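You operate a simulated robot arm through the tools that you are given. There is no shell and no other tool. Be economical: measure what you need, move in short steps, check, and stop when the job is done.

You run a simulated robot arm. Do the job below in one go: nothing can be reset, and whatever is moved stays where it is left.

Task
Start the fans and cool the cellar air to 10 degrees.
Fine: vent shut and return damper open before the fans breaker goes on; cold dial at 10.

Only the result counts: the job must be done as asked and must still hold three seconds after the hand-in. Knocking over, shifting, dropping, spilling or breaking anything else fails it.

Robot
A 7-joint arm with a two-finger parallel gripper, fixed in place. Base frame: the origin is at the foot of the arm, x ahead of it, y to its left, z up. Units: cm, rad, N and s.
With the tool pointing down near the work surface it reaches from about 38 to 90 cm from the base axis. Its first joint turns from -2.007 to 2.007 rad. Payload 3.91 kg.
Tool frame: the origin (TCP) lies between the finger pads and is the grasp point; the fingertips stand 3 cm ahead of it; z points along the fingers, y is the line along which they close. Largest opening 11 cm; finger width 2, thickness 1; the body of the gripper, 4.8 by 11.2 cm, starts 5.5 cm behind the TCP.
Orientation is that of the tool frame in the base frame, as a unit quaternion [x, y, z, w]. With the fingers straight down and closing along the base's y, the tool's x points along the base's -x, its y along +y and its z along -z.

Tools
- The arm moves only by the tool apply_moves. Its argument "moves" is a list of rows, each a list of 2 entries, a list of its own where there are three numbers: the shift along the tool's x, y, z in mm, then the turn, a rotation vector about the tool's x, y, z in rad. In form: [[[x, y, z], [ax, ay, az]], ...]. A call has 1 to 8 rows; each row shifts and turns the commanded pose from where the row before left it, along the tool's axes as they then stand. "fingers" is the opening in per cent of the stroke, from 0 (shut) to 100 (fully open), set as the call begins (left out, the last holds). A row lasts 0.2 s, in which the tool goes at most 5 cm and 0.15 rad; a call with a longer step from one row to the next is refused whole, and so is a gripper value outside its range. Where a pose cannot be reached the arm comes as near as it can. A force on the tool above 80 N (or 10 N above the force at the start of the call, whichever is more), or a blocked arm, ends the call early, and 0.2 s more pass. The fingers move at their own pace (about 15.3 cm/s each) and stop on an object; they squeeze with about 36 N. The grip force told is the motor's: it shows also when the fingers shut on nothing. Time passes only in rows, and 0.2 s behind the last, so rows that do not move let the fingers close. The reply holds the time, the measured pose of the TCP, the force on the tool along the base axes, the opening and the grip force, in the units named above and with some noise, and new pictures: "pictures" is both (left out), scene, wrist or none.
- Cameras (640 x 400 px; columns grow to the right, rows downward): "scene" is fixed at [5.76, 65.06, 181.57]; the picture's right is [-0.71, -0.71, 0.00], its down [-0.34, 0.34, -0.88] and it looks along [0.62, -0.62, -0.48] (base axes); focal length 348 px, centre (320, 200). "wrist" rides on the gripper at [-3.6, 0, -5.7] in the tool frame; the picture's right is [0.00, -1.00, 0.00], its down [0.97, 0.00, -0.24] and it looks along [0.24, 0.00, 0.97] (tool axes); focal length 218 px, centre (320, 200).
- raise_lower(by): slides the trunk up (or, below 0, down) by that many cm; the arm rides with it, the base frame stays. It gives what a move gives, with no picture.
- point_at(camera, pixels): for up to 12 pixels [column, row] of the newest picture of that camera ("zoom" is the newest enlarged one), the place [x, y, z] in the base frame of the surface seen there, good to about 0.2 cm, but the place of the scene camera against the robot may be out by one fixed shift of up to 1.2 cm in any direction. It takes no simulated time.
- close_up(camera, box): a new picture of the part [left, top, right, bottom] of that camera's present view, enlarged. It takes no simulated time.
- close_job(): hands the job in; it is judged then, once.

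Work in short steps. Measure before you move; look again where a grasp or a placing could have gone wrong, and mend it. You have 80 turns and 170 pictures in all, those below and enlarged ones among them. Open the gripper and draw the arm clear of the work before you hand the job in, unless the task says otherwise; then end with one line.

The tools are called after "Emit:" by a JSON object that holds its "name" and its "arguments". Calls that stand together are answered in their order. apply_moves: Moves the arm, as the interface text tells. Its arguments: {"type":"object","properties":{"moves":{"type":"array"},"fingers":{"type":"number"},"pictures":{"type":"string","enum":["both","scene","wrist","none"]}},"required":["moves"]} The other tools are called the same way: raise_lower (by) slides the trunk up or down; point_at (camera, pixels) gives the place of the surface under pixels of a picture; close_up (camera, box) takes an enlarged picture of a part of a camera's view; close_job () hands the job in.

At the start:

```text
t: 0.0
position: [43.64, 17.01, 146.7]
orientation: [0.0, 1.0, -0.001, 0.0]
force: [0.3, 0.0, 0.1]
finger_gap: 10.99
grip_force: 0.0
trunk travel left (down, up): [-92.5, 6.5]
```

scene: 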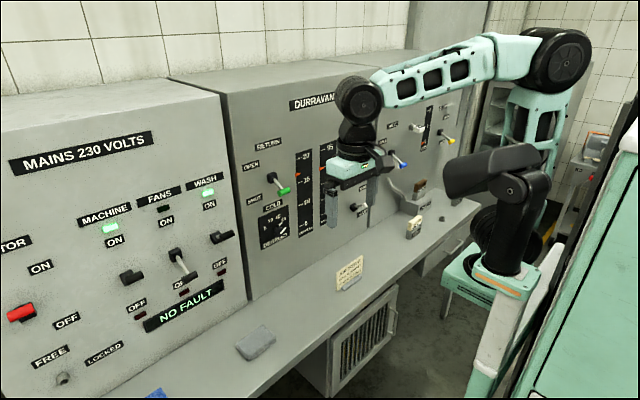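
wrist: 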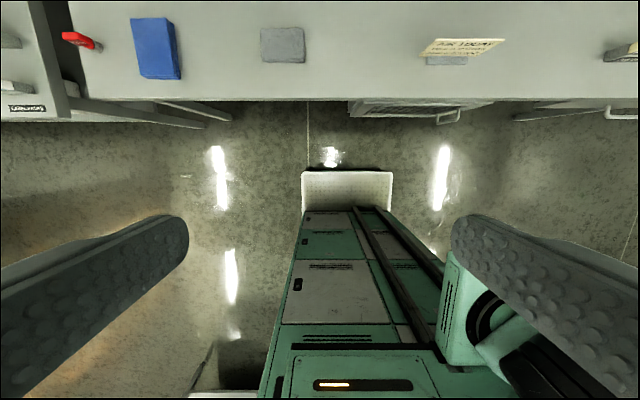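

The scene shows a mains panel on the left (FANS breaker about (180,265)) and the Durravan panel with return, cold dial and vent. I'll enlarge both panels to read them.

Emit:
{"name": "close_up", "arguments": {"camera": "scene", "box": [220, 80, 480, 250]}}

Emit:
{"name": "close_up", "arguments": {"camera": "scene", "box": [0, 120, 260, 400]}}

Emit:
{"name": "close_up", "arguments": {"camera": "scene", "box": [230, 130, 350, 260]}}

Emit:
{"name": "close_up", "arguments": {"camera": "scene", "box": [330, 80, 480, 250]}}

```text
2.35 times, centred on (350, 165) of scene
```

zoom: 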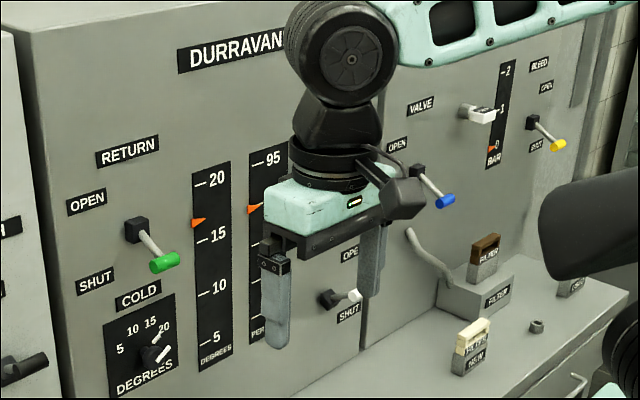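

```text
1.43 times, centred on (130, 260) of scene
```

zoom: 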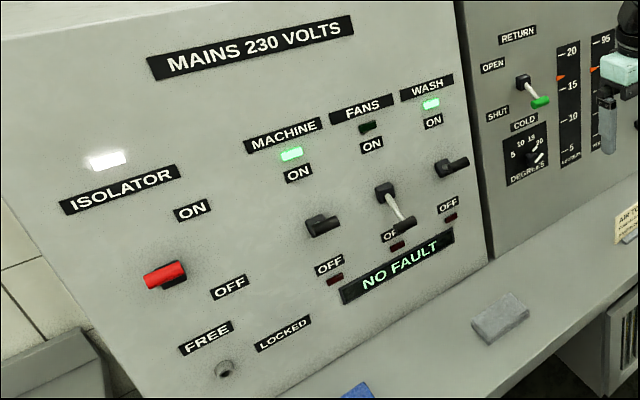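

```text
3.08 times, centred on (290, 195) of scene
```

zoom: 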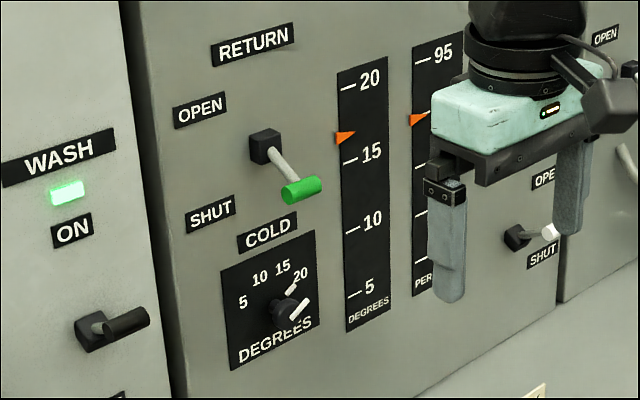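

```text
2.35 times, centred on (405, 165) of scene
```

zoom: 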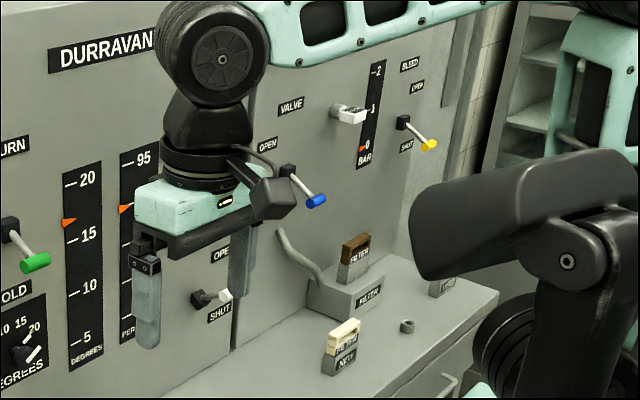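

The arm hides the vent (white knob, about (355,208)). I'll measure the panel points I can see before moving.

Emit:
{"name": "point_at", "arguments": {"camera": "scene", "pixels": [[268, 176], [285, 190], [272, 228], [276, 218], [175, 253], [191, 276], [258, 148], [250, 250], [360, 208], [347, 207], [230, 120], [200, 230]]}}

Emit:
{"name": "close_up", "arguments": {"camera": "scene", "box": [255, 190, 305, 255]}}

Emit:
{"name": "close_up", "arguments": {"camera": "scene", "box": [130, 180, 240, 310]}}

```text
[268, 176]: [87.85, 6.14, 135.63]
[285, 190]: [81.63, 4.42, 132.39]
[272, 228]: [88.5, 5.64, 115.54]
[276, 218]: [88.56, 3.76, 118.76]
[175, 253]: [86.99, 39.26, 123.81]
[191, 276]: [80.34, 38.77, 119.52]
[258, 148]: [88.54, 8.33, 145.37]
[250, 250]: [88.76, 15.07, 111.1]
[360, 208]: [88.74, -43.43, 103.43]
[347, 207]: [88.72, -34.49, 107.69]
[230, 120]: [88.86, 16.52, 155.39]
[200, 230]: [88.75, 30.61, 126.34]
```

```text
6.15 times, centred on (280, 222) of scene
```

zoom: 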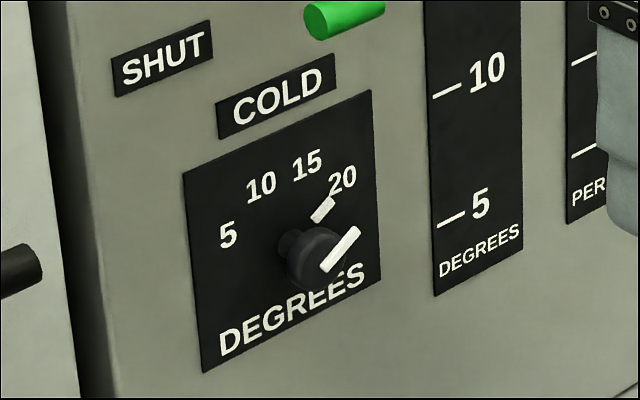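

```text
3.08 times, centred on (185, 245) of scene
```

zoom: 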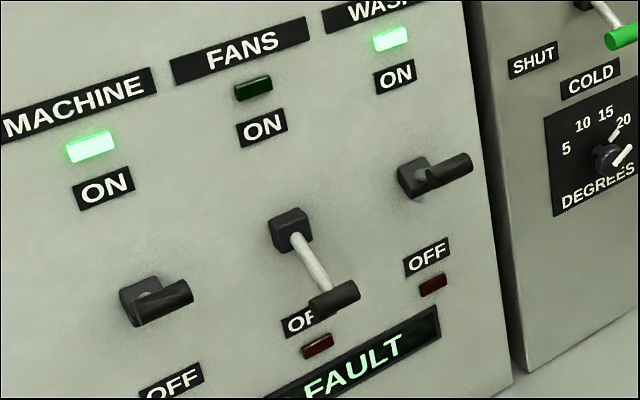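

The panel face is at x≈88.7. Lever handles stick out to about x≈80 and pitch up or down; FANS is down (off), RETURN is down (shut) and COLD points at 20. I'll turn the tool to point forward (+x) while easing ahead.

Emit:
{"name": "apply_moves", "arguments": {"moves": [[[-15, 0, 0], [0, -0.1428, 0]], [[-15, 0, 2], [0, -0.1428, 0]], [[-14, 0, 4], [0, -0.1428, 0]], [[-14, 0, 6], [0, -0.1428, 0]], [[-13, 0, 8], [0, -0.1428, 0]], [[-11, 0, 10], [0, -0.1428, 0]], [[-10, 0, 11], [0, -0.1428, 0]], [[-8, 0, 12], [0, -0.1428, 0]]], "fingers": 0, "pictures": "none"}}

Emit:
{"name": "apply_moves", "arguments": {"moves": [[[-6, 0, 13], [0, -0.1428, 0]], [[-4, 0, 14], [0, -0.1428, 0]], [[-2, 0, 15], [0, -0.1428, 0]]]}}

```text
t: 1.8
position: [55.65, 16.93, 146.99]
orientation: [0.0, 0.841, 0.001, 0.541]
force: [-0.6, -0.4, 0.0]
finger_gap: 0.0
grip_force: 35.8
trunk travel left (down, up): [-92.5, 6.5]
```

```text
t: 2.6
position: [59.86, 16.99, 146.69]
orientation: [-0.001, 0.706, 0.002, 0.708]
force: [-0.7, 0.2, 0.6]
finger_gap: 0.0
grip_force: 36.7
trunk travel left (down, up): [-92.5, 6.5]
```

scene: 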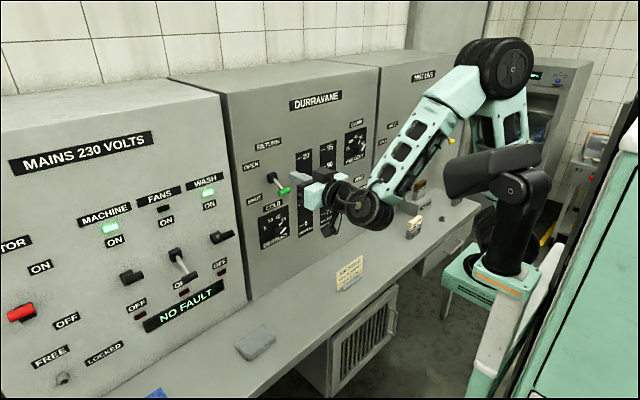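
wrist: 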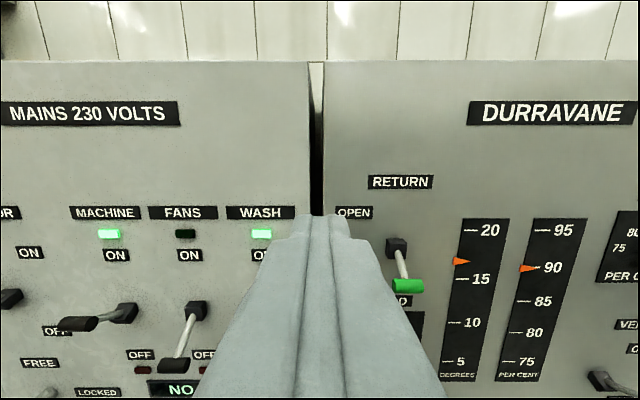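

The wrist camera now faces the panel; the VENT lever is at the right edge (600,375). I'll shift right (tool -y) about 30 cm, and down 15 cm, to see it.

Emit:
{"name": "apply_moves", "arguments": {"moves": [[[20, -40, -10], [0, 0, 0]], [[20, -40, 0], [0, 0, 0]], [[20, -40, 0], [0, 0, 0]], [[20, -40, 0], [0, 0, 0]], [[20, -40, 0], [0, 0, 0]], [[20, -40, 0], [0, 0, 0]], [[20, -40, 0], [0, 0, 0]]]}}

```text
t: 4.2
position: [69.43, -3.19, 134.69]
orientation: [0.0, 0.707, 0.001, 0.707]
force: [-0.1, 0.6, 0.6]
finger_gap: 0.01
grip_force: 35.9
out of reach, approached as far as the arm can: row 2, 3, 4, 5, 6, 7
trunk travel left (down, up): [-92.5, 6.5]
```

scene: 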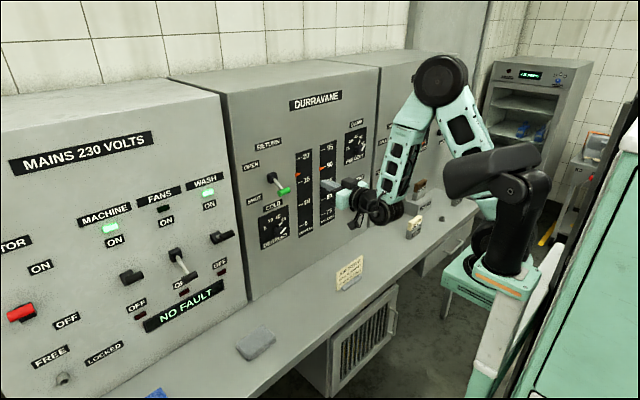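
wrist: 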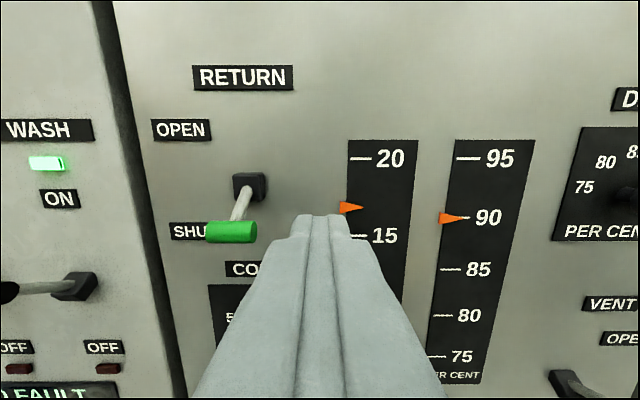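

The arm could not hold x≈59 there and ended at x=69, y=-3. I'll do a short move right and down to see how it tracks.

Emit:
{"name": "apply_moves", "arguments": {"moves": [[[0, -40, 0], [0, 0, 0]], [[0, -40, 0], [0, 0, 0]]]}}

```text
t: 4.8
position: [69.55, -4.07, 134.68]
orientation: [0.0, 0.707, 0.0, 0.707]
force: [-0.5, 0.3, -0.5]
finger_gap: 0.0
grip_force: 35.7
out of reach, approached as far as the arm can: row 1, 2
trunk travel left (down, up): [-92.5, 6.5]
```

scene: 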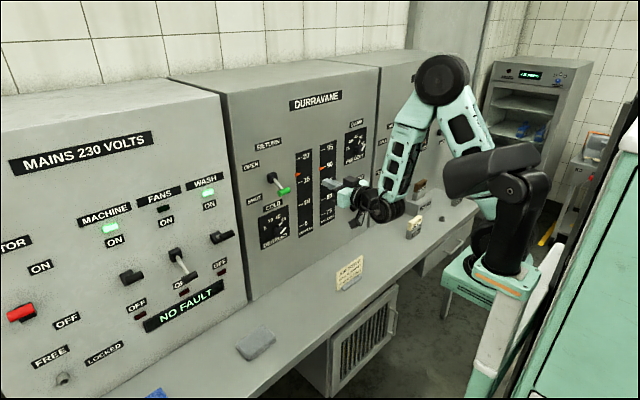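
wrist: 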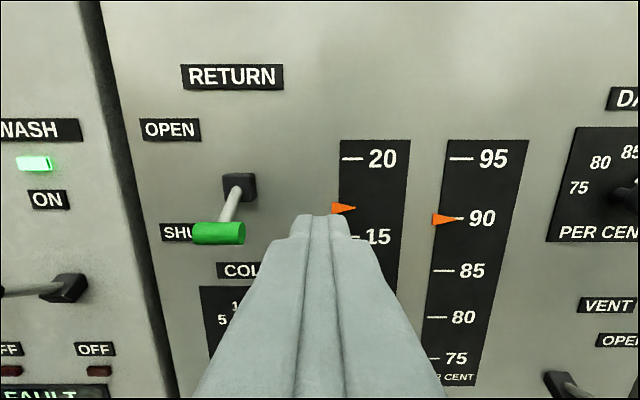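

The arm is at an inner limit because the tool is too low relative to the shoulder. Lowering the trunk by 20 cm drops the tool clear in front of the panel and should restore reach.

Emit:
{"name": "raise_lower", "arguments": {"by": -20}}

Emit:
{"name": "apply_moves", "arguments": {"moves": [[[-20, -20, 0], [0, 0, 0]], [[-20, -20, 0], [0, 0, 0]]]}}

```text
t: 7.0
position: [69.69, -4.08, 114.76]
orientation: [0.001, 0.707, -0.001, 0.707]
force: [0.2, 1.1, 1.1]
finger_gap: 0.0
grip_force: 35.9
trunk travel left (down, up): [-72.5, 26.5]
```

```text
t: 7.6
position: [69.5, -5.09, 119.11]
orientation: [0.003, 0.708, -0.003, 0.706]
force: [1.4, 0.1, 0.2]
finger_gap: 0.04
grip_force: 35.6
out of reach, approached as far as the arm can: row 1, 2
trunk travel left (down, up): [-72.5, 26.5]
```

scene: 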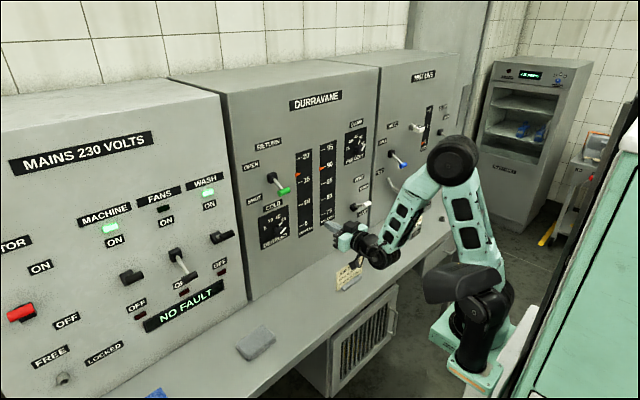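
wrist: 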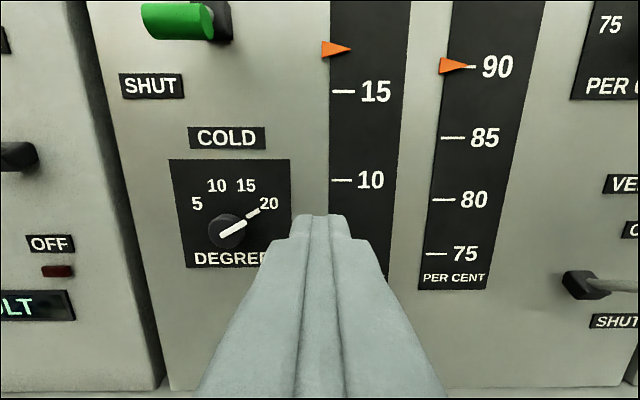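

The arm is in view now. I'll locate its joints and the visible panel parts, and zoom on vent and dials.

Emit:
{"name": "point_at", "arguments": {"camera": "scene", "pixels": [[480, 310], [450, 160], [375, 250], [470, 370], [460, 285], [355, 209], [366, 205], [268, 232], [281, 224], [490, 250]]}}

Emit:
{"name": "close_up", "arguments": {"camera": "scene", "box": [230, 110, 430, 260]}}

Emit:
{"name": "close_up", "arguments": {"camera": "scene", "box": [320, 120, 540, 400]}}

```text
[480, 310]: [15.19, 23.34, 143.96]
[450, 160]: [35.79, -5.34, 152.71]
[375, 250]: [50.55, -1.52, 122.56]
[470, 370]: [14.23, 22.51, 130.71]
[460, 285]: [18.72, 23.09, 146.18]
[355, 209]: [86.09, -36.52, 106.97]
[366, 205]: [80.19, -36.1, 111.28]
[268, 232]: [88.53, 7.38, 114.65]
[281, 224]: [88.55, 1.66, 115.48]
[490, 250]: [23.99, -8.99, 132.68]
```

```text
2.67 times, centred on (330, 185) of scene
```

zoom: 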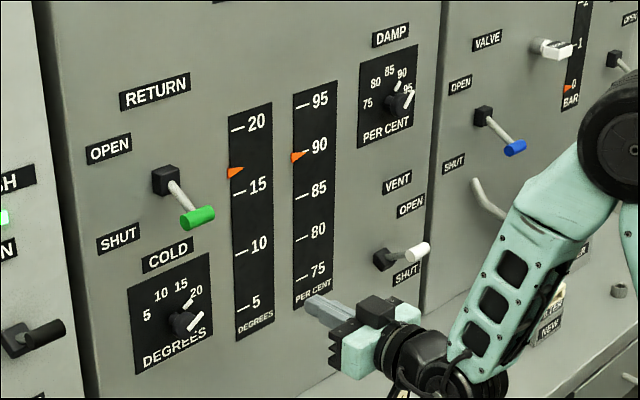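

```text
1.43 times, centred on (430, 260) of scene
```

zoom: 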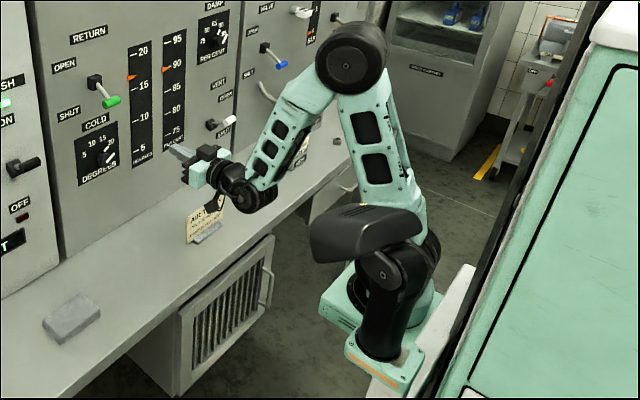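

VENT's handle (zoom (418,252)) is up at about (80,-36,111), so it is OPEN and must go down. I'll test whether a slight yaw to the right frees the arm for -y.

Emit:
{"name": "apply_moves", "arguments": {"moves": [[[0, -10, 0], [0.1, 0, 0]], [[0, -10, 0], [0.1, 0, 0]], [[0, -10, 0], [0.1, 0, 0]]], "pictures": "none"}}

Emit:
{"name": "apply_moves", "arguments": {"moves": [[[0, -20, 20], [0, 0, 0]], [[0, -20, 20], [0, 0, 0]]], "pictures": "scene"}}

```text
t: 8.4
position: [69.07, -8.12, 119.22]
orientation: [0.106, 0.7, -0.106, 0.699]
force: [0.0, 0.4, -0.5]
finger_gap: 0.02
grip_force: 35.6
trunk travel left (down, up): [-72.5, 26.5]
```

```text
t: 9.0
position: [71.59, -12.94, 119.19]
orientation: [0.106, 0.699, -0.106, 0.699]
force: [-0.9, 0.5, 0.2]
finger_gap: 0.0
grip_force: 36.0
trunk travel left (down, up): [-72.5, 26.5]
```

scene: 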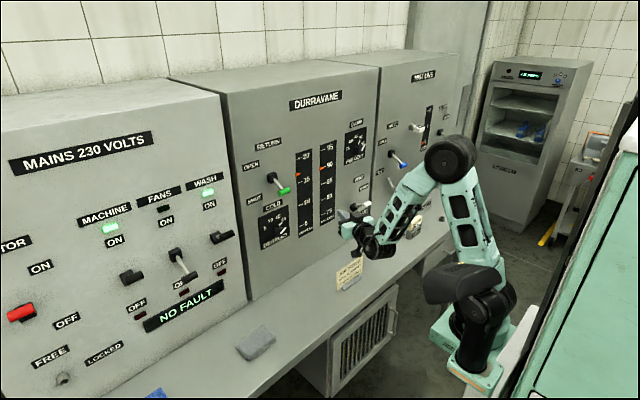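

Yaw fixes it. Next I move to about (70,-30,117) with more yaw to look at the vent lever with the wrist camera.

Emit:
{"name": "apply_moves", "arguments": {"moves": [[[5, -42, 9], [0, 0, 0]], [[5, -42, 9], [0, 0, 0]], [[5, -42, 9], [0, 0, 0]], [[5, -42, 9], [0.0, 0, 0]], [[0, 0, 0], [0.1, 0, 0]]]}}

```text
t: 10.2
position: [71.51, -18.52, 118.5]
orientation: [0.141, 0.693, -0.141, 0.693]
force: [0.5, -0.4, -0.3]
finger_gap: 0.03
grip_force: 35.8
out of reach, approached as far as the arm can: row 2, 3, 4
trunk travel left (down, up): [-72.5, 26.5]
```

scene: 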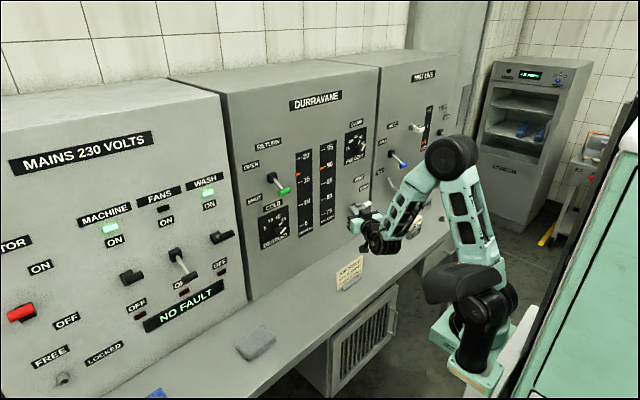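
wrist: 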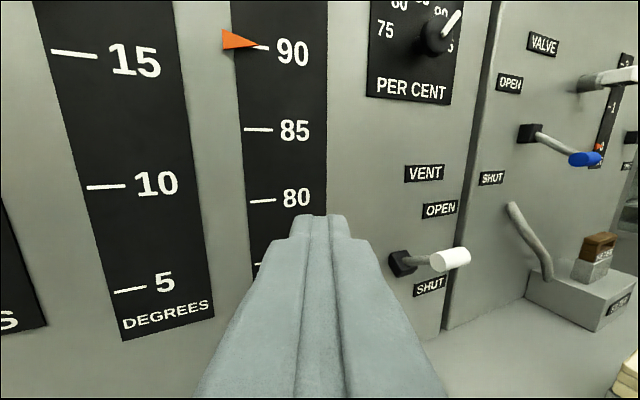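

The wrist view shows the vent lever clearly (knob (450,260), pivot (402,264)). I'll measure it and other controls with the wrist camera.

Emit:
{"name": "point_at", "arguments": {"camera": "wrist", "pixels": [[450, 259], [436, 263], [466, 256], [402, 262], [450, 249], [429, 285], [440, 210]]}}

Emit:
{"name": "point_at", "arguments": {"camera": "scene", "pixels": [[285, 190], [361, 206], [368, 204]]}}

```text
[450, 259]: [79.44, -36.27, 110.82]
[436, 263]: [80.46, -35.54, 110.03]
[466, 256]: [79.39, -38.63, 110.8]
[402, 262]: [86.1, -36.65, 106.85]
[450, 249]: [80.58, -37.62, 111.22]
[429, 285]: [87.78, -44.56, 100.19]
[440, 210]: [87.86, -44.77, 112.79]
```

```text
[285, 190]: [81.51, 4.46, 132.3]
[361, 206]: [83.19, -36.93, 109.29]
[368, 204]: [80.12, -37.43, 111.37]
```

Knob centre is about (80.3,-37,110.3) and pivot (88,-36.7,106.5). I yaw to about 0.65 and move to a pre-push spot above and before the knob.

Emit:
{"name": "apply_moves", "arguments": {"moves": [[[0, 0, 0], [0.125, 0, 0]], [[0, 0, 0], [0.125, 0, 0]], [[0, -23, 29], [0, 0, 0]], [[0, -23, 29], [0, 0, 0]], [[0, -24, 29], [0, 0, 0]], [[0, -24, 29], [0, 0, 0]]]}}

```text
t: 11.6
position: [74.95, -32.91, 118.14]
orientation: [0.226, 0.671, -0.226, 0.67]
force: [-0.4, 0.2, -0.2]
finger_gap: 0.01
grip_force: 36.2
trunk travel left (down, up): [-72.5, 26.5]
```

scene: 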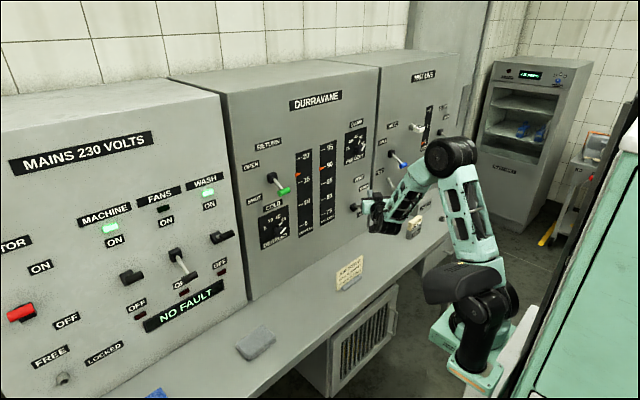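
wrist: 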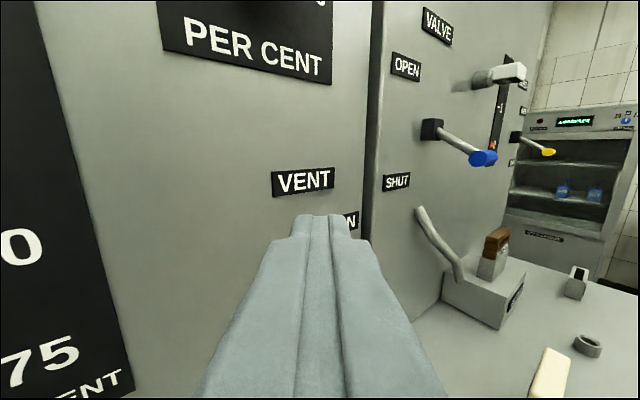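

The fingers are above the knob. I'll advance over it (tip x≈81.4) and press down in steps.

Emit:
{"name": "apply_moves", "arguments": {"moves": [[[0, 3, 23], [0, 0, 0]], [[0, 3, 23], [0, 0, 0]], [[25, 0, 0], [0, 0, 0]], [[25, 0, 0], [0, 0, 0]], [[20, 0, 0], [0, 0, 0]], [[20, 0, 0], [0, 0, 0]], [[20, 0, 0], [0, 0, 0]], [[15, 0, 0], [0, 0, 0]]]}}

```text
t: 13.4
position: [79.12, -35.25, 105.81]
orientation: [0.225, 0.67, -0.225, 0.67]
force: [1.2, 0.6, 0.3]
finger_gap: 0.03
grip_force: 36.0
trunk travel left (down, up): [-72.5, 26.5]
```

scene: 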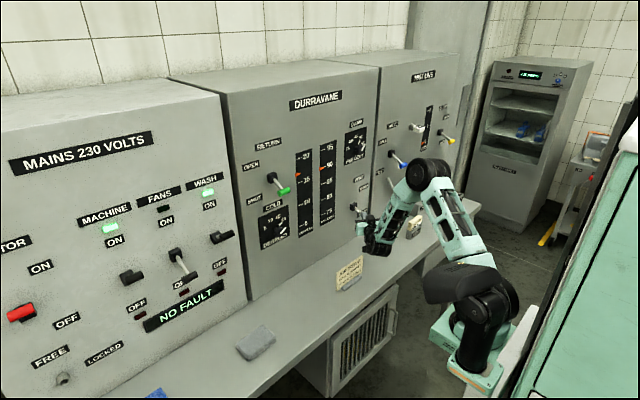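
wrist: 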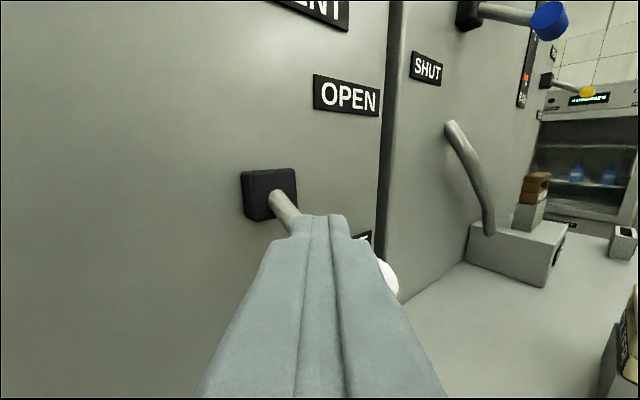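

The lever has gone down under the fingers. I'll press a little more, then lift and back off to look.

Emit:
{"name": "apply_moves", "arguments": {"moves": [[[8, 0, 0], [0, 0, 0]], [[-20, 0, 0], [0, 0, 0]], [[-45, 0, 0], [0, 0, 0]], [[-35, 0, 0], [0, 0, 0]], [[0, 0, -40], [0, 0, 0]], [[0, 20, -35], [0, 0, 0]]]}}

Emit:
{"name": "close_up", "arguments": {"camera": "scene", "box": [230, 110, 430, 260]}}

```text
t: 14.8
position: [74.06, -29.36, 114.79]
orientation: [0.226, 0.67, -0.227, 0.669]
force: [0.6, -0.5, -0.8]
finger_gap: 0.01
grip_force: 36.4
trunk travel left (down, up): [-72.5, 26.5]
```

scene: 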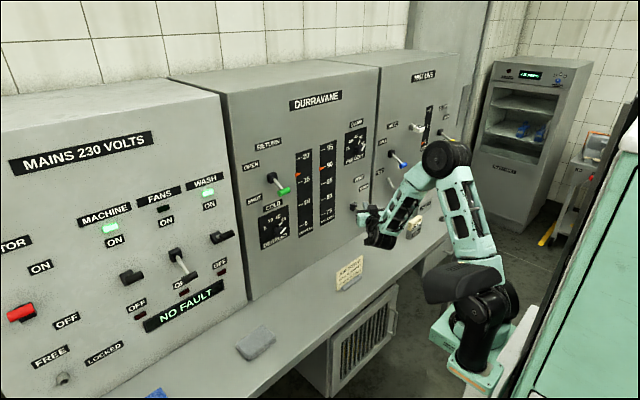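
wrist: 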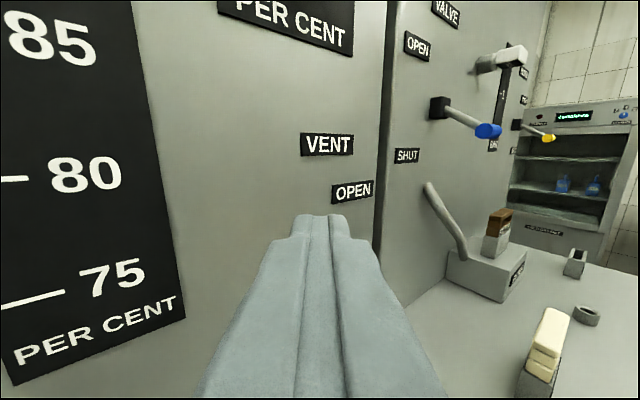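

```text
2.67 times, centred on (330, 185) of scene
```

zoom: 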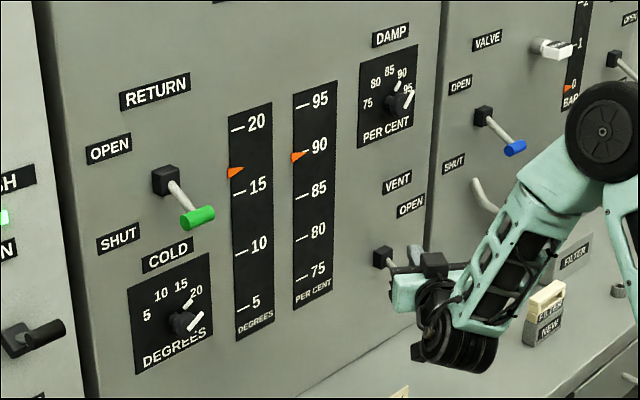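

The vent seems to have stayed down but the hand hides it. I'll retreat left, turning the yaw back, towards the dial and return lever.

Emit:
{"name": "apply_moves", "arguments": {"moves": [[[0, 22, -37], [0, 0, 0]], [[0, 22, -37], [0, 0, 0]], [[0, 22, -37], [0, 0, 0]], [[0, 40, 0], [-0.12, 0, 0]], [[0, 40, 0], [-0.12, 0, 0]], [[0, 40, 0], [-0.12, 0, 0]], [[0, 40, 0], [-0.12, 0, 0]], [[0, 40, 0], [-0.12, 0, 0]]], "pictures": "both"}}

Emit:
{"name": "close_up", "arguments": {"camera": "scene", "box": [230, 110, 430, 260]}}

```text
t: 16.6
position: [77.49, 0.98, 115.07]
orientation: [0.018, 0.707, -0.018, 0.707]
force: [-0.1, -0.3, 0.2]
finger_gap: 0.0
grip_force: 35.9
trunk travel left (down, up): [-72.5, 26.5]
```

scene: 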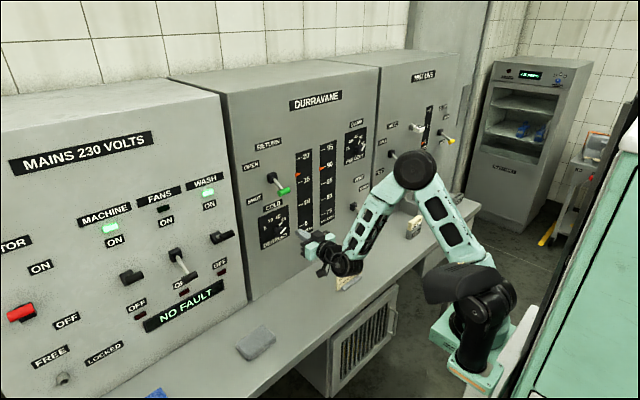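
wrist: 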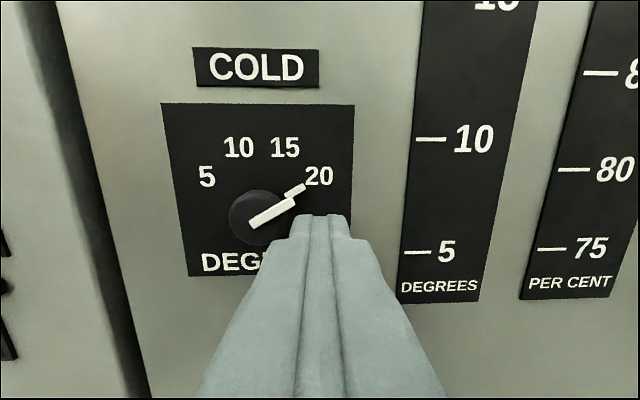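

```text
2.67 times, centred on (330, 185) of scene
```

zoom: 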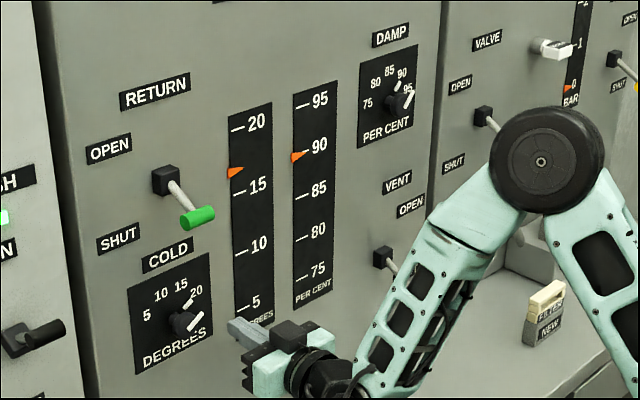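

VENT is now down (rod slopes down at zoom (390,265)). Now measure the dial parts with the wrist camera.

Emit:
{"name": "close_up", "arguments": {"camera": "wrist", "box": [150, 90, 370, 290]}}

Emit:
{"name": "point_at", "arguments": {"camera": "wrist", "pixels": [[255, 221], [290, 203], [235, 215], [262, 200], [253, 238], [300, 188], [287, 193], [207, 177], [238, 148], [285, 147], [319, 176], [200, 220]]}}

```text
2.00 times, centred on (260, 190) of wrist
```

zoom: 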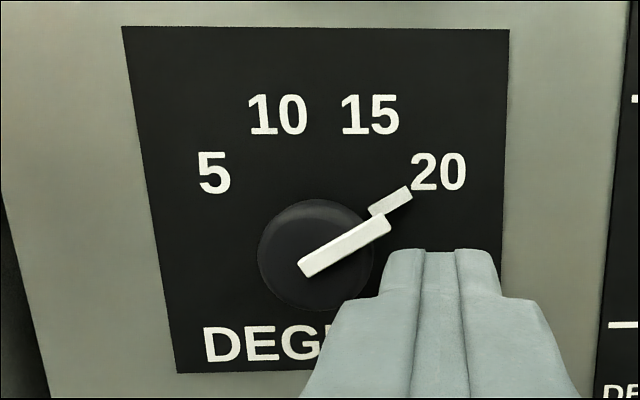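

```text
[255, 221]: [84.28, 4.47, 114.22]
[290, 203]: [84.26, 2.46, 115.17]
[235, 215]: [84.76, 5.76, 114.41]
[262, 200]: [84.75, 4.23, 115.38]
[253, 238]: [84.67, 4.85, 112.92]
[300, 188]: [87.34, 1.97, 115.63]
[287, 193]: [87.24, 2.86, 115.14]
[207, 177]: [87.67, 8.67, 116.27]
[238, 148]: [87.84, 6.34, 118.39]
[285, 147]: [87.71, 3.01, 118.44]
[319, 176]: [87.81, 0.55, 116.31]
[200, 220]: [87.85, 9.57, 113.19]
```

The dial centre is about (y 4.6, z 114.3), with its face at x=84.7 and pointer at +66°; 10 lies at -22°, so it needs 88° counter-clockwise. I centre on it, open to 5.5 cm and pre-roll +0.77.

Emit:
{"name": "apply_moves", "arguments": {"moves": [[[0, 0, 0], [-0.051, 0, 0]], [[8, 36, 0], [0, 0, 0]], [[0, 0, 0], [0, 0, 0.128]], [[0, 0, 0], [0, 0, 0.128]], [[0, 0, 0], [0, 0, 0.128]], [[0, 0, 0], [0, 0, 0.128]], [[0, 0, 0], [0, 0, 0.128]], [[0, 0, 0], [0, 0, 0.13]]], "fingers": 50}}

```text
t: 18.4
position: [77.54, 4.48, 114.46]
orientation: [0.267, 0.657, 0.263, 0.654]
force: [-0.2, -1.0, -0.8]
finger_gap: 5.5
grip_force: 0.0
trunk travel left (down, up): [-72.5, 26.5]
```

scene: 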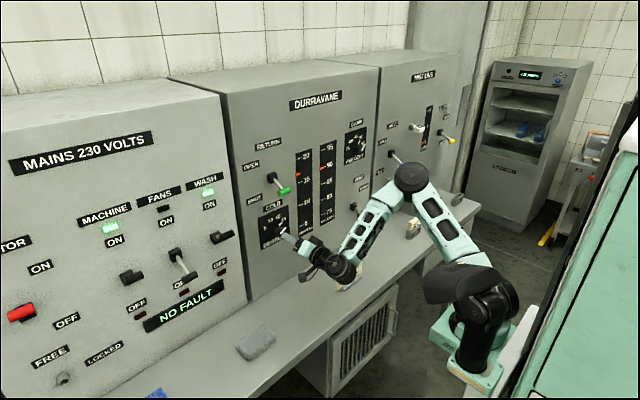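
wrist: 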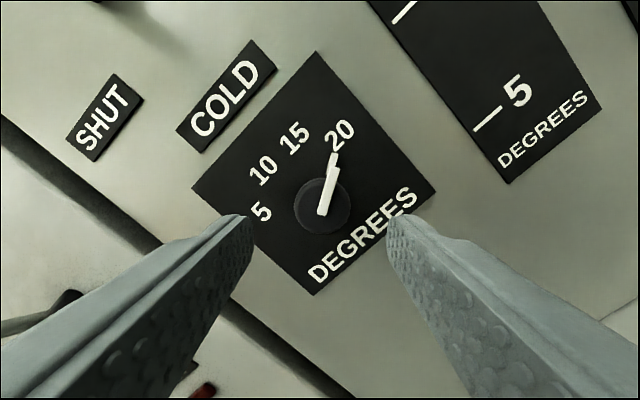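

The knob at (322,205) lies between the fingertips. I advance 6 cm so the pads straddle it, then close gently.

Emit:
{"name": "apply_moves", "arguments": {"moves": [[[0, 0, 20], [0, 0, 0]], [[0, 0, 20], [0, 0, 0]], [[0, 0, 20], [0, 0, 0]]], "pictures": "wrist"}}

Emit:
{"name": "apply_moves", "arguments": {"moves": [[[0, 0, 0], [0, 0, 0]], [[0, 0, 0], [0, 0, 0]]], "fingers": 0, "pictures": "wrist"}}

```text
t: 19.2
position: [83.41, 4.79, 114.84]
orientation: [0.267, 0.658, 0.263, 0.653]
force: [-1.1, 0.5, 0.4]
finger_gap: 5.51
grip_force: 0.1
out of reach, approached as far as the arm can: row 1, 2
trunk travel left (down, up): [-72.5, 26.5]
```

wrist: 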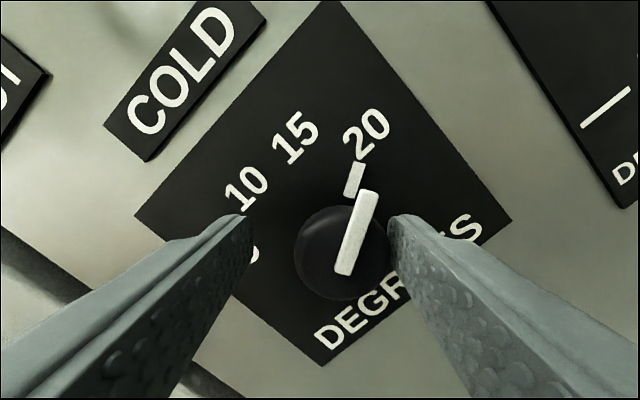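

```text
t: 19.8
position: [83.44, 4.29, 114.33]
orientation: [0.271, 0.661, 0.257, 0.651]
force: [-13.5, -26.0, -31.0]
finger_gap: 3.55
grip_force: 45.0
trunk travel left (down, up): [-72.5, 26.5]
```

wrist: 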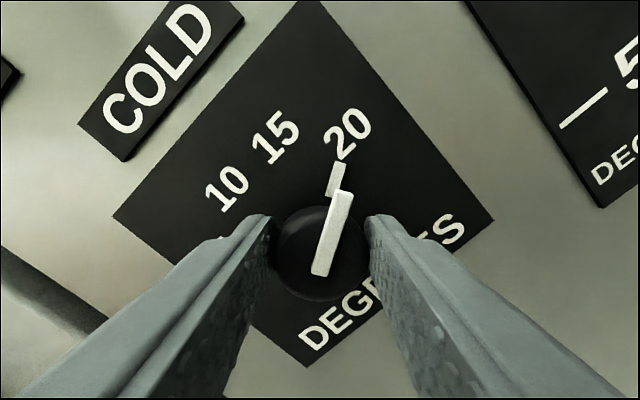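

The knob is gripped (gap 3.55), but the knob pulled the hand 0.7 cm along -y of the tool, with 40 N of side force. I relieve that by shifting the command.

Emit:
{"name": "apply_moves", "arguments": {"moves": [[[0, -6, 0], [0, 0, 0]]], "pictures": "none"}}

```text
t: 20.2
position: [83.49, 4.2, 114.31]
orientation: [0.272, 0.661, 0.256, 0.651]
force: [-17.3, -30.9, -35.0]
finger_gap: 3.54
grip_force: 44.7
out of reach, approached as far as the arm can: row 1
trunk travel left (down, up): [-72.5, 26.5]
```

The limit seems tied to the +roll. Turning the dial counter-clockwise reduces the roll, so I try two small turn steps and check the force.

Emit:
{"name": "apply_moves", "arguments": {"moves": [[[0, 0, 0], [0, 0, -0.13]], [[0, 0, 0], [0, 0, -0.13]]], "pictures": "wrist"}}

```text
t: 20.8
position: [83.46, 4.28, 114.41]
orientation: [0.181, 0.687, 0.173, 0.682]
force: [-8.1, -27.5, -32.4]
finger_gap: 3.53
grip_force: 45.2
trunk travel left (down, up): [-72.5, 26.5]
```

wrist: 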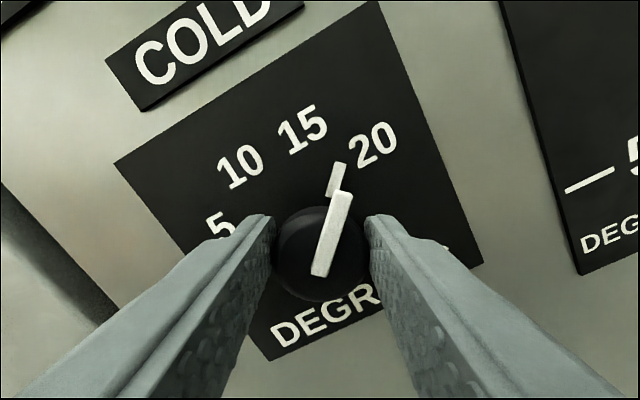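

The dial follows the hand. I continue turning and shift slightly toward the knob's pull (+x, -y of the tool) to cut the side force.

Emit:
{"name": "apply_moves", "arguments": {"moves": [[[2, -3, 0], [0, 0, -0.1]], [[2, -3, 0], [0, 0, -0.13]]], "pictures": "none"}}

```text
t: 21.4
position: [83.5, 4.33, 114.46]
orientation: [0.099, 0.699, 0.099, 0.701]
force: [9.5, -17.0, -4.4]
finger_gap: 3.56
grip_force: 45.3
trunk travel left (down, up): [-72.5, 26.5]
```

Force is down to about 20 N. I continue the turn: four more steps.

Emit:
{"name": "apply_moves", "arguments": {"moves": [[[0, -1, 0], [0, 0, -0.14]], [[0, -1, 0], [0, 0, -0.14]], [[0, 0, 0], [0, 0, -0.14]], [[0, 0, 0], [0, 0, -0.14]]], "pictures": "wrist"}}

```text
t: 22.4
position: [83.48, 4.64, 114.3]
orientation: [-0.1, 0.698, -0.099, 0.702]
force: [30.0, 3.3, 14.3]
finger_gap: 3.52
grip_force: 44.7
trunk travel left (down, up): [-72.5, 26.5]
```

wrist: 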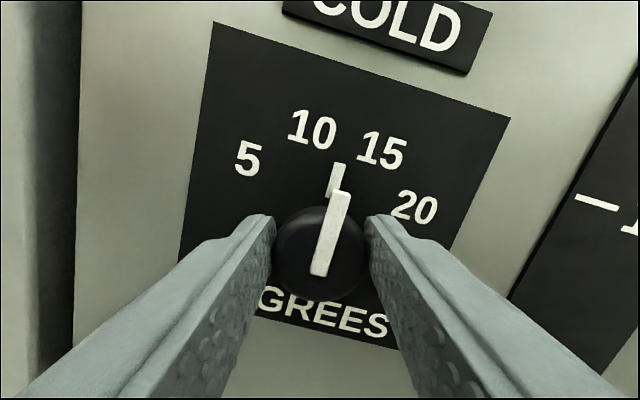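

The pointer is now just short of midway (about +6°). I turn on -0.49 rad and ease forward 2 mm.

Emit:
{"name": "apply_moves", "arguments": {"moves": [[[1, 0, 1], [0, 0, -0.12]], [[0, 0, 1], [0, 0, -0.12]], [[0, 0, 0], [0, 0, -0.12]], [[0, 0, 0], [0, 0, -0.12]], [[0, 0, 0], [0, 0, 0]]], "pictures": "wrist"}}

```text
t: 23.6
position: [83.41, 4.6, 114.13]
orientation: [-0.266, 0.655, -0.26, 0.658]
force: [0.1, 21.8, 15.8]
finger_gap: 3.56
grip_force: 45.4
trunk travel left (down, up): [-72.5, 26.5]
```

wrist: 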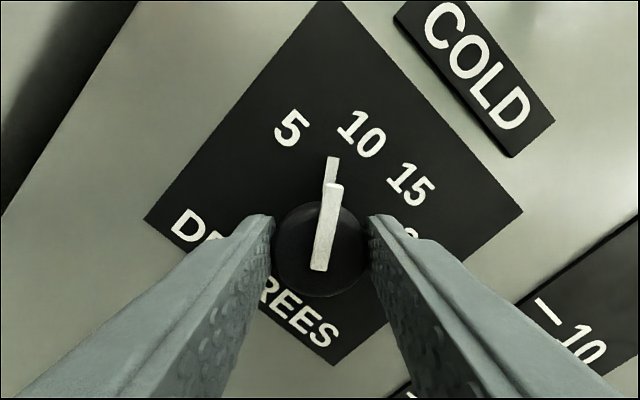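

I measure the pointer mark and labels to get the angle.

Emit:
{"name": "point_at", "arguments": {"camera": "wrist", "pixels": [[332, 162], [330, 178], [334, 190], [321, 262], [291, 128], [361, 134], [411, 184]]}}

```text
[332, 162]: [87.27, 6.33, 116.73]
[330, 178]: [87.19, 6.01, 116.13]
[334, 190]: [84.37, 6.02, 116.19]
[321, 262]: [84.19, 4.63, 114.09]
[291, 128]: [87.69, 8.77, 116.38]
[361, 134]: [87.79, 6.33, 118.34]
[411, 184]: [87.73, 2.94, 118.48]
```

The pointer is at about 34° left and 10 is at 22–23°, an overshoot of about 11°. I turn back +0.19 rad.

Emit:
{"name": "apply_moves", "arguments": {"moves": [[[0, 0, 0], [0, 0, 0.1]], [[0, 0, 0], [0, 0, 0.09]], [[0, 0, 0], [0, 0, 0]]], "pictures": "wrist"}}

Emit:
{"name": "close_up", "arguments": {"camera": "wrist", "box": [220, 80, 460, 300]}}

```text
t: 24.4
position: [83.49, 4.53, 114.22]
orientation: [-0.202, 0.677, -0.195, 0.68]
force: [1.1, 23.4, 16.4]
finger_gap: 3.55
grip_force: 45.1
trunk travel left (down, up): [-72.5, 26.5]
```

wrist: 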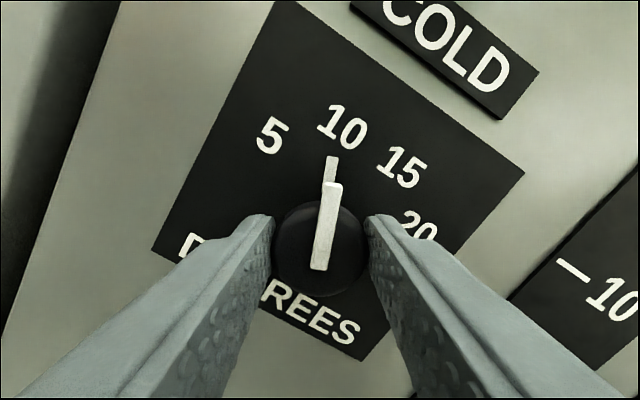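

```text
1.82 times, centred on (340, 190) of wrist
```

zoom: 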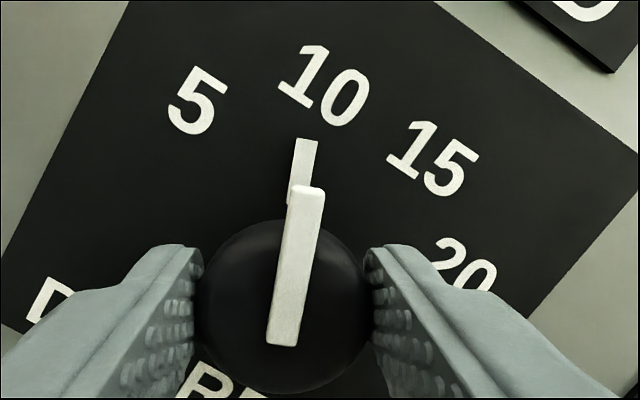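

Emit:
{"name": "point_at", "arguments": {"camera": "zoom", "pixels": [[306, 142], [299, 180], [308, 192], [282, 335], [285, 270], [325, 85]]}}

```text
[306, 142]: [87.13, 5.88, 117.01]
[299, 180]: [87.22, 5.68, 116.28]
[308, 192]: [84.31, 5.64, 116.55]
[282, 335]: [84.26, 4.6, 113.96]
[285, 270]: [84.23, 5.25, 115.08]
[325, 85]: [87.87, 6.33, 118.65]
```

The pointer now sits at about 22–24°, on 10. I release, back off 6 cm and check it squarely.

Emit:
{"name": "apply_moves", "arguments": {"moves": [[[0, 0, 0], [0, 0, 0]], [[0, 0, -30], [0, 0, 0]], [[0, 0, -35], [0, 0, 0]], [[0, 0, 0], [0, 0, 0.14]], [[0, 0, 0], [0, 0, 0.14]], [[0, 0, 0], [0, 0, 0.14]], [[0, 0, 0], [0, 0, 0.14]]], "fingers": 50}}

Emit:
{"name": "close_up", "arguments": {"camera": "wrist", "box": [240, 100, 400, 260]}}

```text
t: 26.0
position: [76.99, 4.32, 113.9]
orientation: [-0.003, 0.707, -0.003, 0.707]
force: [0.5, 0.2, -0.2]
finger_gap: 5.49
grip_force: 0.0
trunk travel left (down, up): [-72.5, 26.5]
```

scene: 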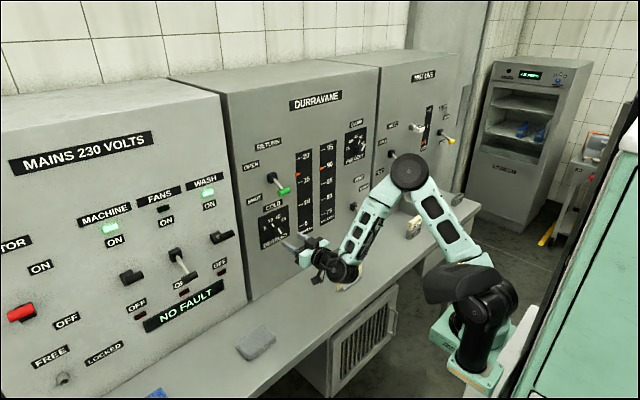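
wrist: 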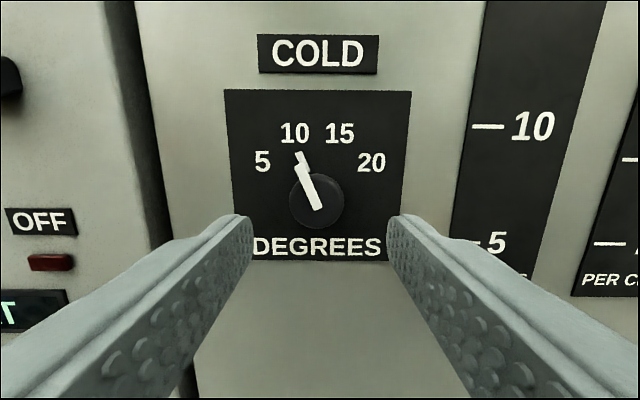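

```text
2.50 times, centred on (320, 180) of wrist
```

zoom: 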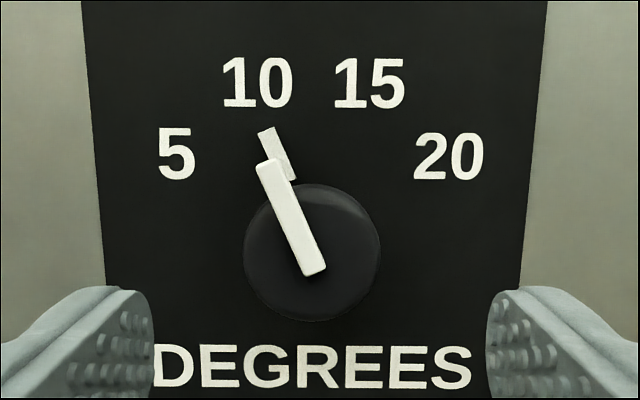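

The dial looks right. I measure the bar ends precisely once more.

Emit:
{"name": "point_at", "arguments": {"camera": "zoom", "pixels": [[268, 170], [311, 268], [290, 220], [268, 134], [281, 160], [257, 82], [368, 82]]}}

```text
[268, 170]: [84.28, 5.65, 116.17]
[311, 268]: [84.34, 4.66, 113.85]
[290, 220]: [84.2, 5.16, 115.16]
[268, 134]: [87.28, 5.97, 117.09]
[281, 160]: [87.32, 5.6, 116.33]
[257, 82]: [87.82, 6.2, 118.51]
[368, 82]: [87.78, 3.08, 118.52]
```

Dial at 23° is on 10. Now the RETURN lever: close the fingers, back off 3 cm and rise to z≈125 to measure it from below.

Emit:
{"name": "apply_moves", "arguments": {"moves": [[[0, 0, -30], [0, 0, 0]], [[-40, 0, 0], [0, 0, 0]], [[-40, 0, 0], [0, 0, 0]], [[-30, 0, 0], [0, 0, 0]]], "fingers": 0, "pictures": "wrist"}}

```text
t: 27.0
position: [74.13, 4.34, 124.9]
orientation: [-0.003, 0.708, -0.004, 0.706]
force: [-0.1, -0.3, -0.7]
finger_gap: 0.0
grip_force: 36.3
trunk travel left (down, up): [-72.5, 26.5]
```

wrist: 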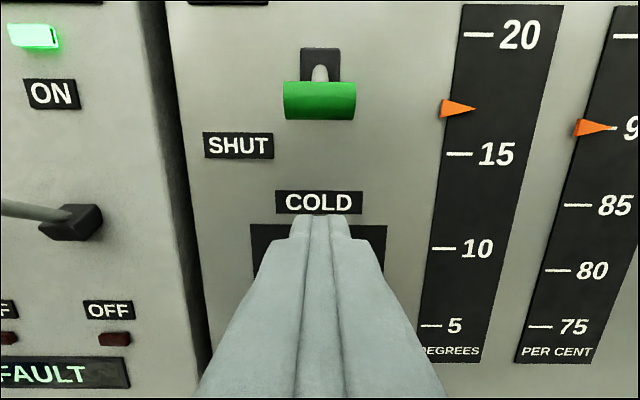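

Emit:
{"name": "point_at", "arguments": {"camera": "wrist", "pixels": [[320, 100], [320, 118], [290, 100], [350, 100], [334, 62], [320, 84]]}}

```text
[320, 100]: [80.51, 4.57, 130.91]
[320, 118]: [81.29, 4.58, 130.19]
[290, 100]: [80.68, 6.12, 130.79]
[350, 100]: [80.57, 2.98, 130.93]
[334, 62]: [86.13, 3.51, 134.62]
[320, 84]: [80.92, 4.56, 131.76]
```

Handle is centred at (81.2, 4.6, 131). I advance 5.9 cm under it (tip x≈83) and push up in steps.

Emit:
{"name": "apply_moves", "arguments": {"moves": [[[0, 1, 30], [0, 0, 0]], [[0, 1, 28], [0, 0, 0]], [[-25, 0, 0], [0, 0, 0]], [[-20, 0, 0], [0, 0, 0]], [[-20, 0, 0], [0, 0, 0]], [[-20, 0, 0], [0, 0, 0]], [[-20, 0, 0], [0, 0, 0]], [[-15, 0, 0], [0, 0, 0]]]}}

```text
t: 28.8
position: [79.81, 4.75, 134.93]
orientation: [-0.006, 0.725, -0.002, 0.689]
force: [-11.3, -1.9, -17.5]
finger_gap: 0.02
grip_force: 36.1
trunk travel left (down, up): [-72.5, 26.5]
stopped in row 8: the force on the tool passed its limit (the readings are from after the stop); the commanded pose is now the measured one
```

scene: 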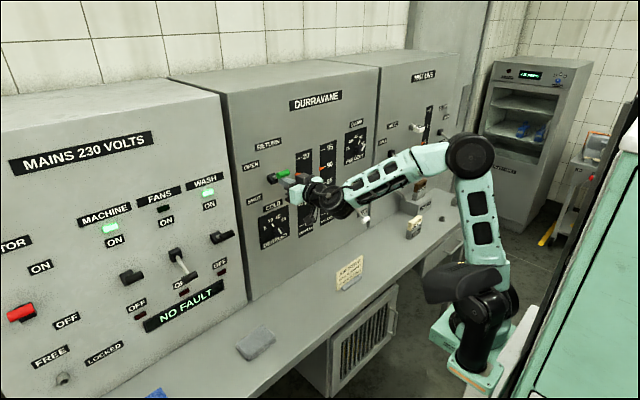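
wrist: 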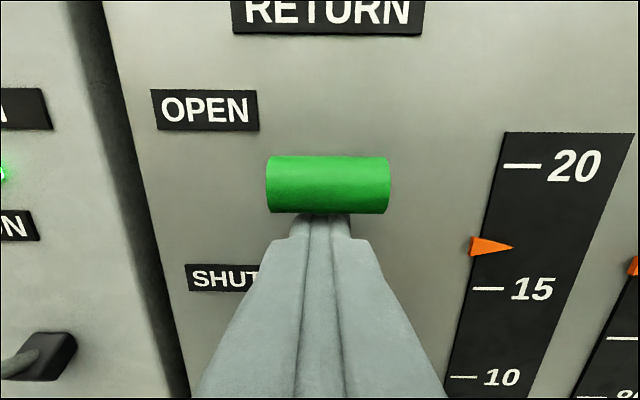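

The push stopped on force at z=134.9; I measure the handle to see where the lever is.

Emit:
{"name": "point_at", "arguments": {"camera": "wrist", "pixels": [[328, 185], [328, 160], [328, 205]]}}

Emit:
{"name": "close_up", "arguments": {"camera": "scene", "box": [230, 130, 350, 230]}}

```text
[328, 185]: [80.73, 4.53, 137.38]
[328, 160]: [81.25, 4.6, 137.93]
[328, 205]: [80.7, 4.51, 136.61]
```

```text
4.00 times, centred on (290, 180) of scene
```

zoom: 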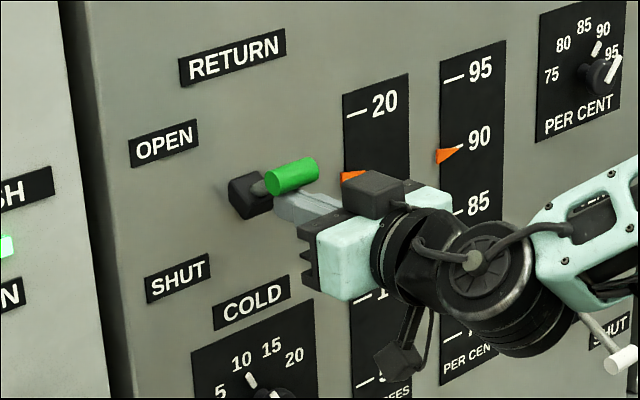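

The handle centre is at z≈137.3, nearly up. I back down 1 cm, retract 1 cm for better leverage, level the tool and push up again.

Emit:
{"name": "apply_moves", "arguments": {"moves": [[[10, 0, 0], [0, -0.05, 0]], [[0, 0, -10], [0, 0, 0]], [[-10, 0, 0], [0, 0, 0]], [[-7, 0, 0], [0, 0, 0]], [[-6, 0, 0], [0, 0, 0]]], "pictures": "wrist"}}

```text
t: 30.0
position: [78.81, 4.71, 135.24]
orientation: [-0.008, 0.713, -0.001, 0.701]
force: [-8.8, -1.8, -59.6]
finger_gap: 0.01
grip_force: 36.3
trunk travel left (down, up): [-72.5, 26.5]
```

wrist: 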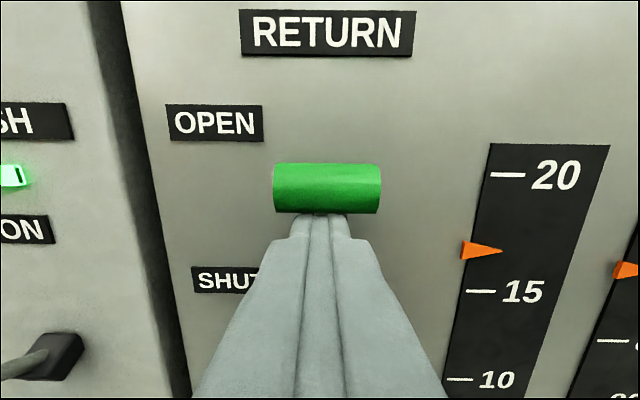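

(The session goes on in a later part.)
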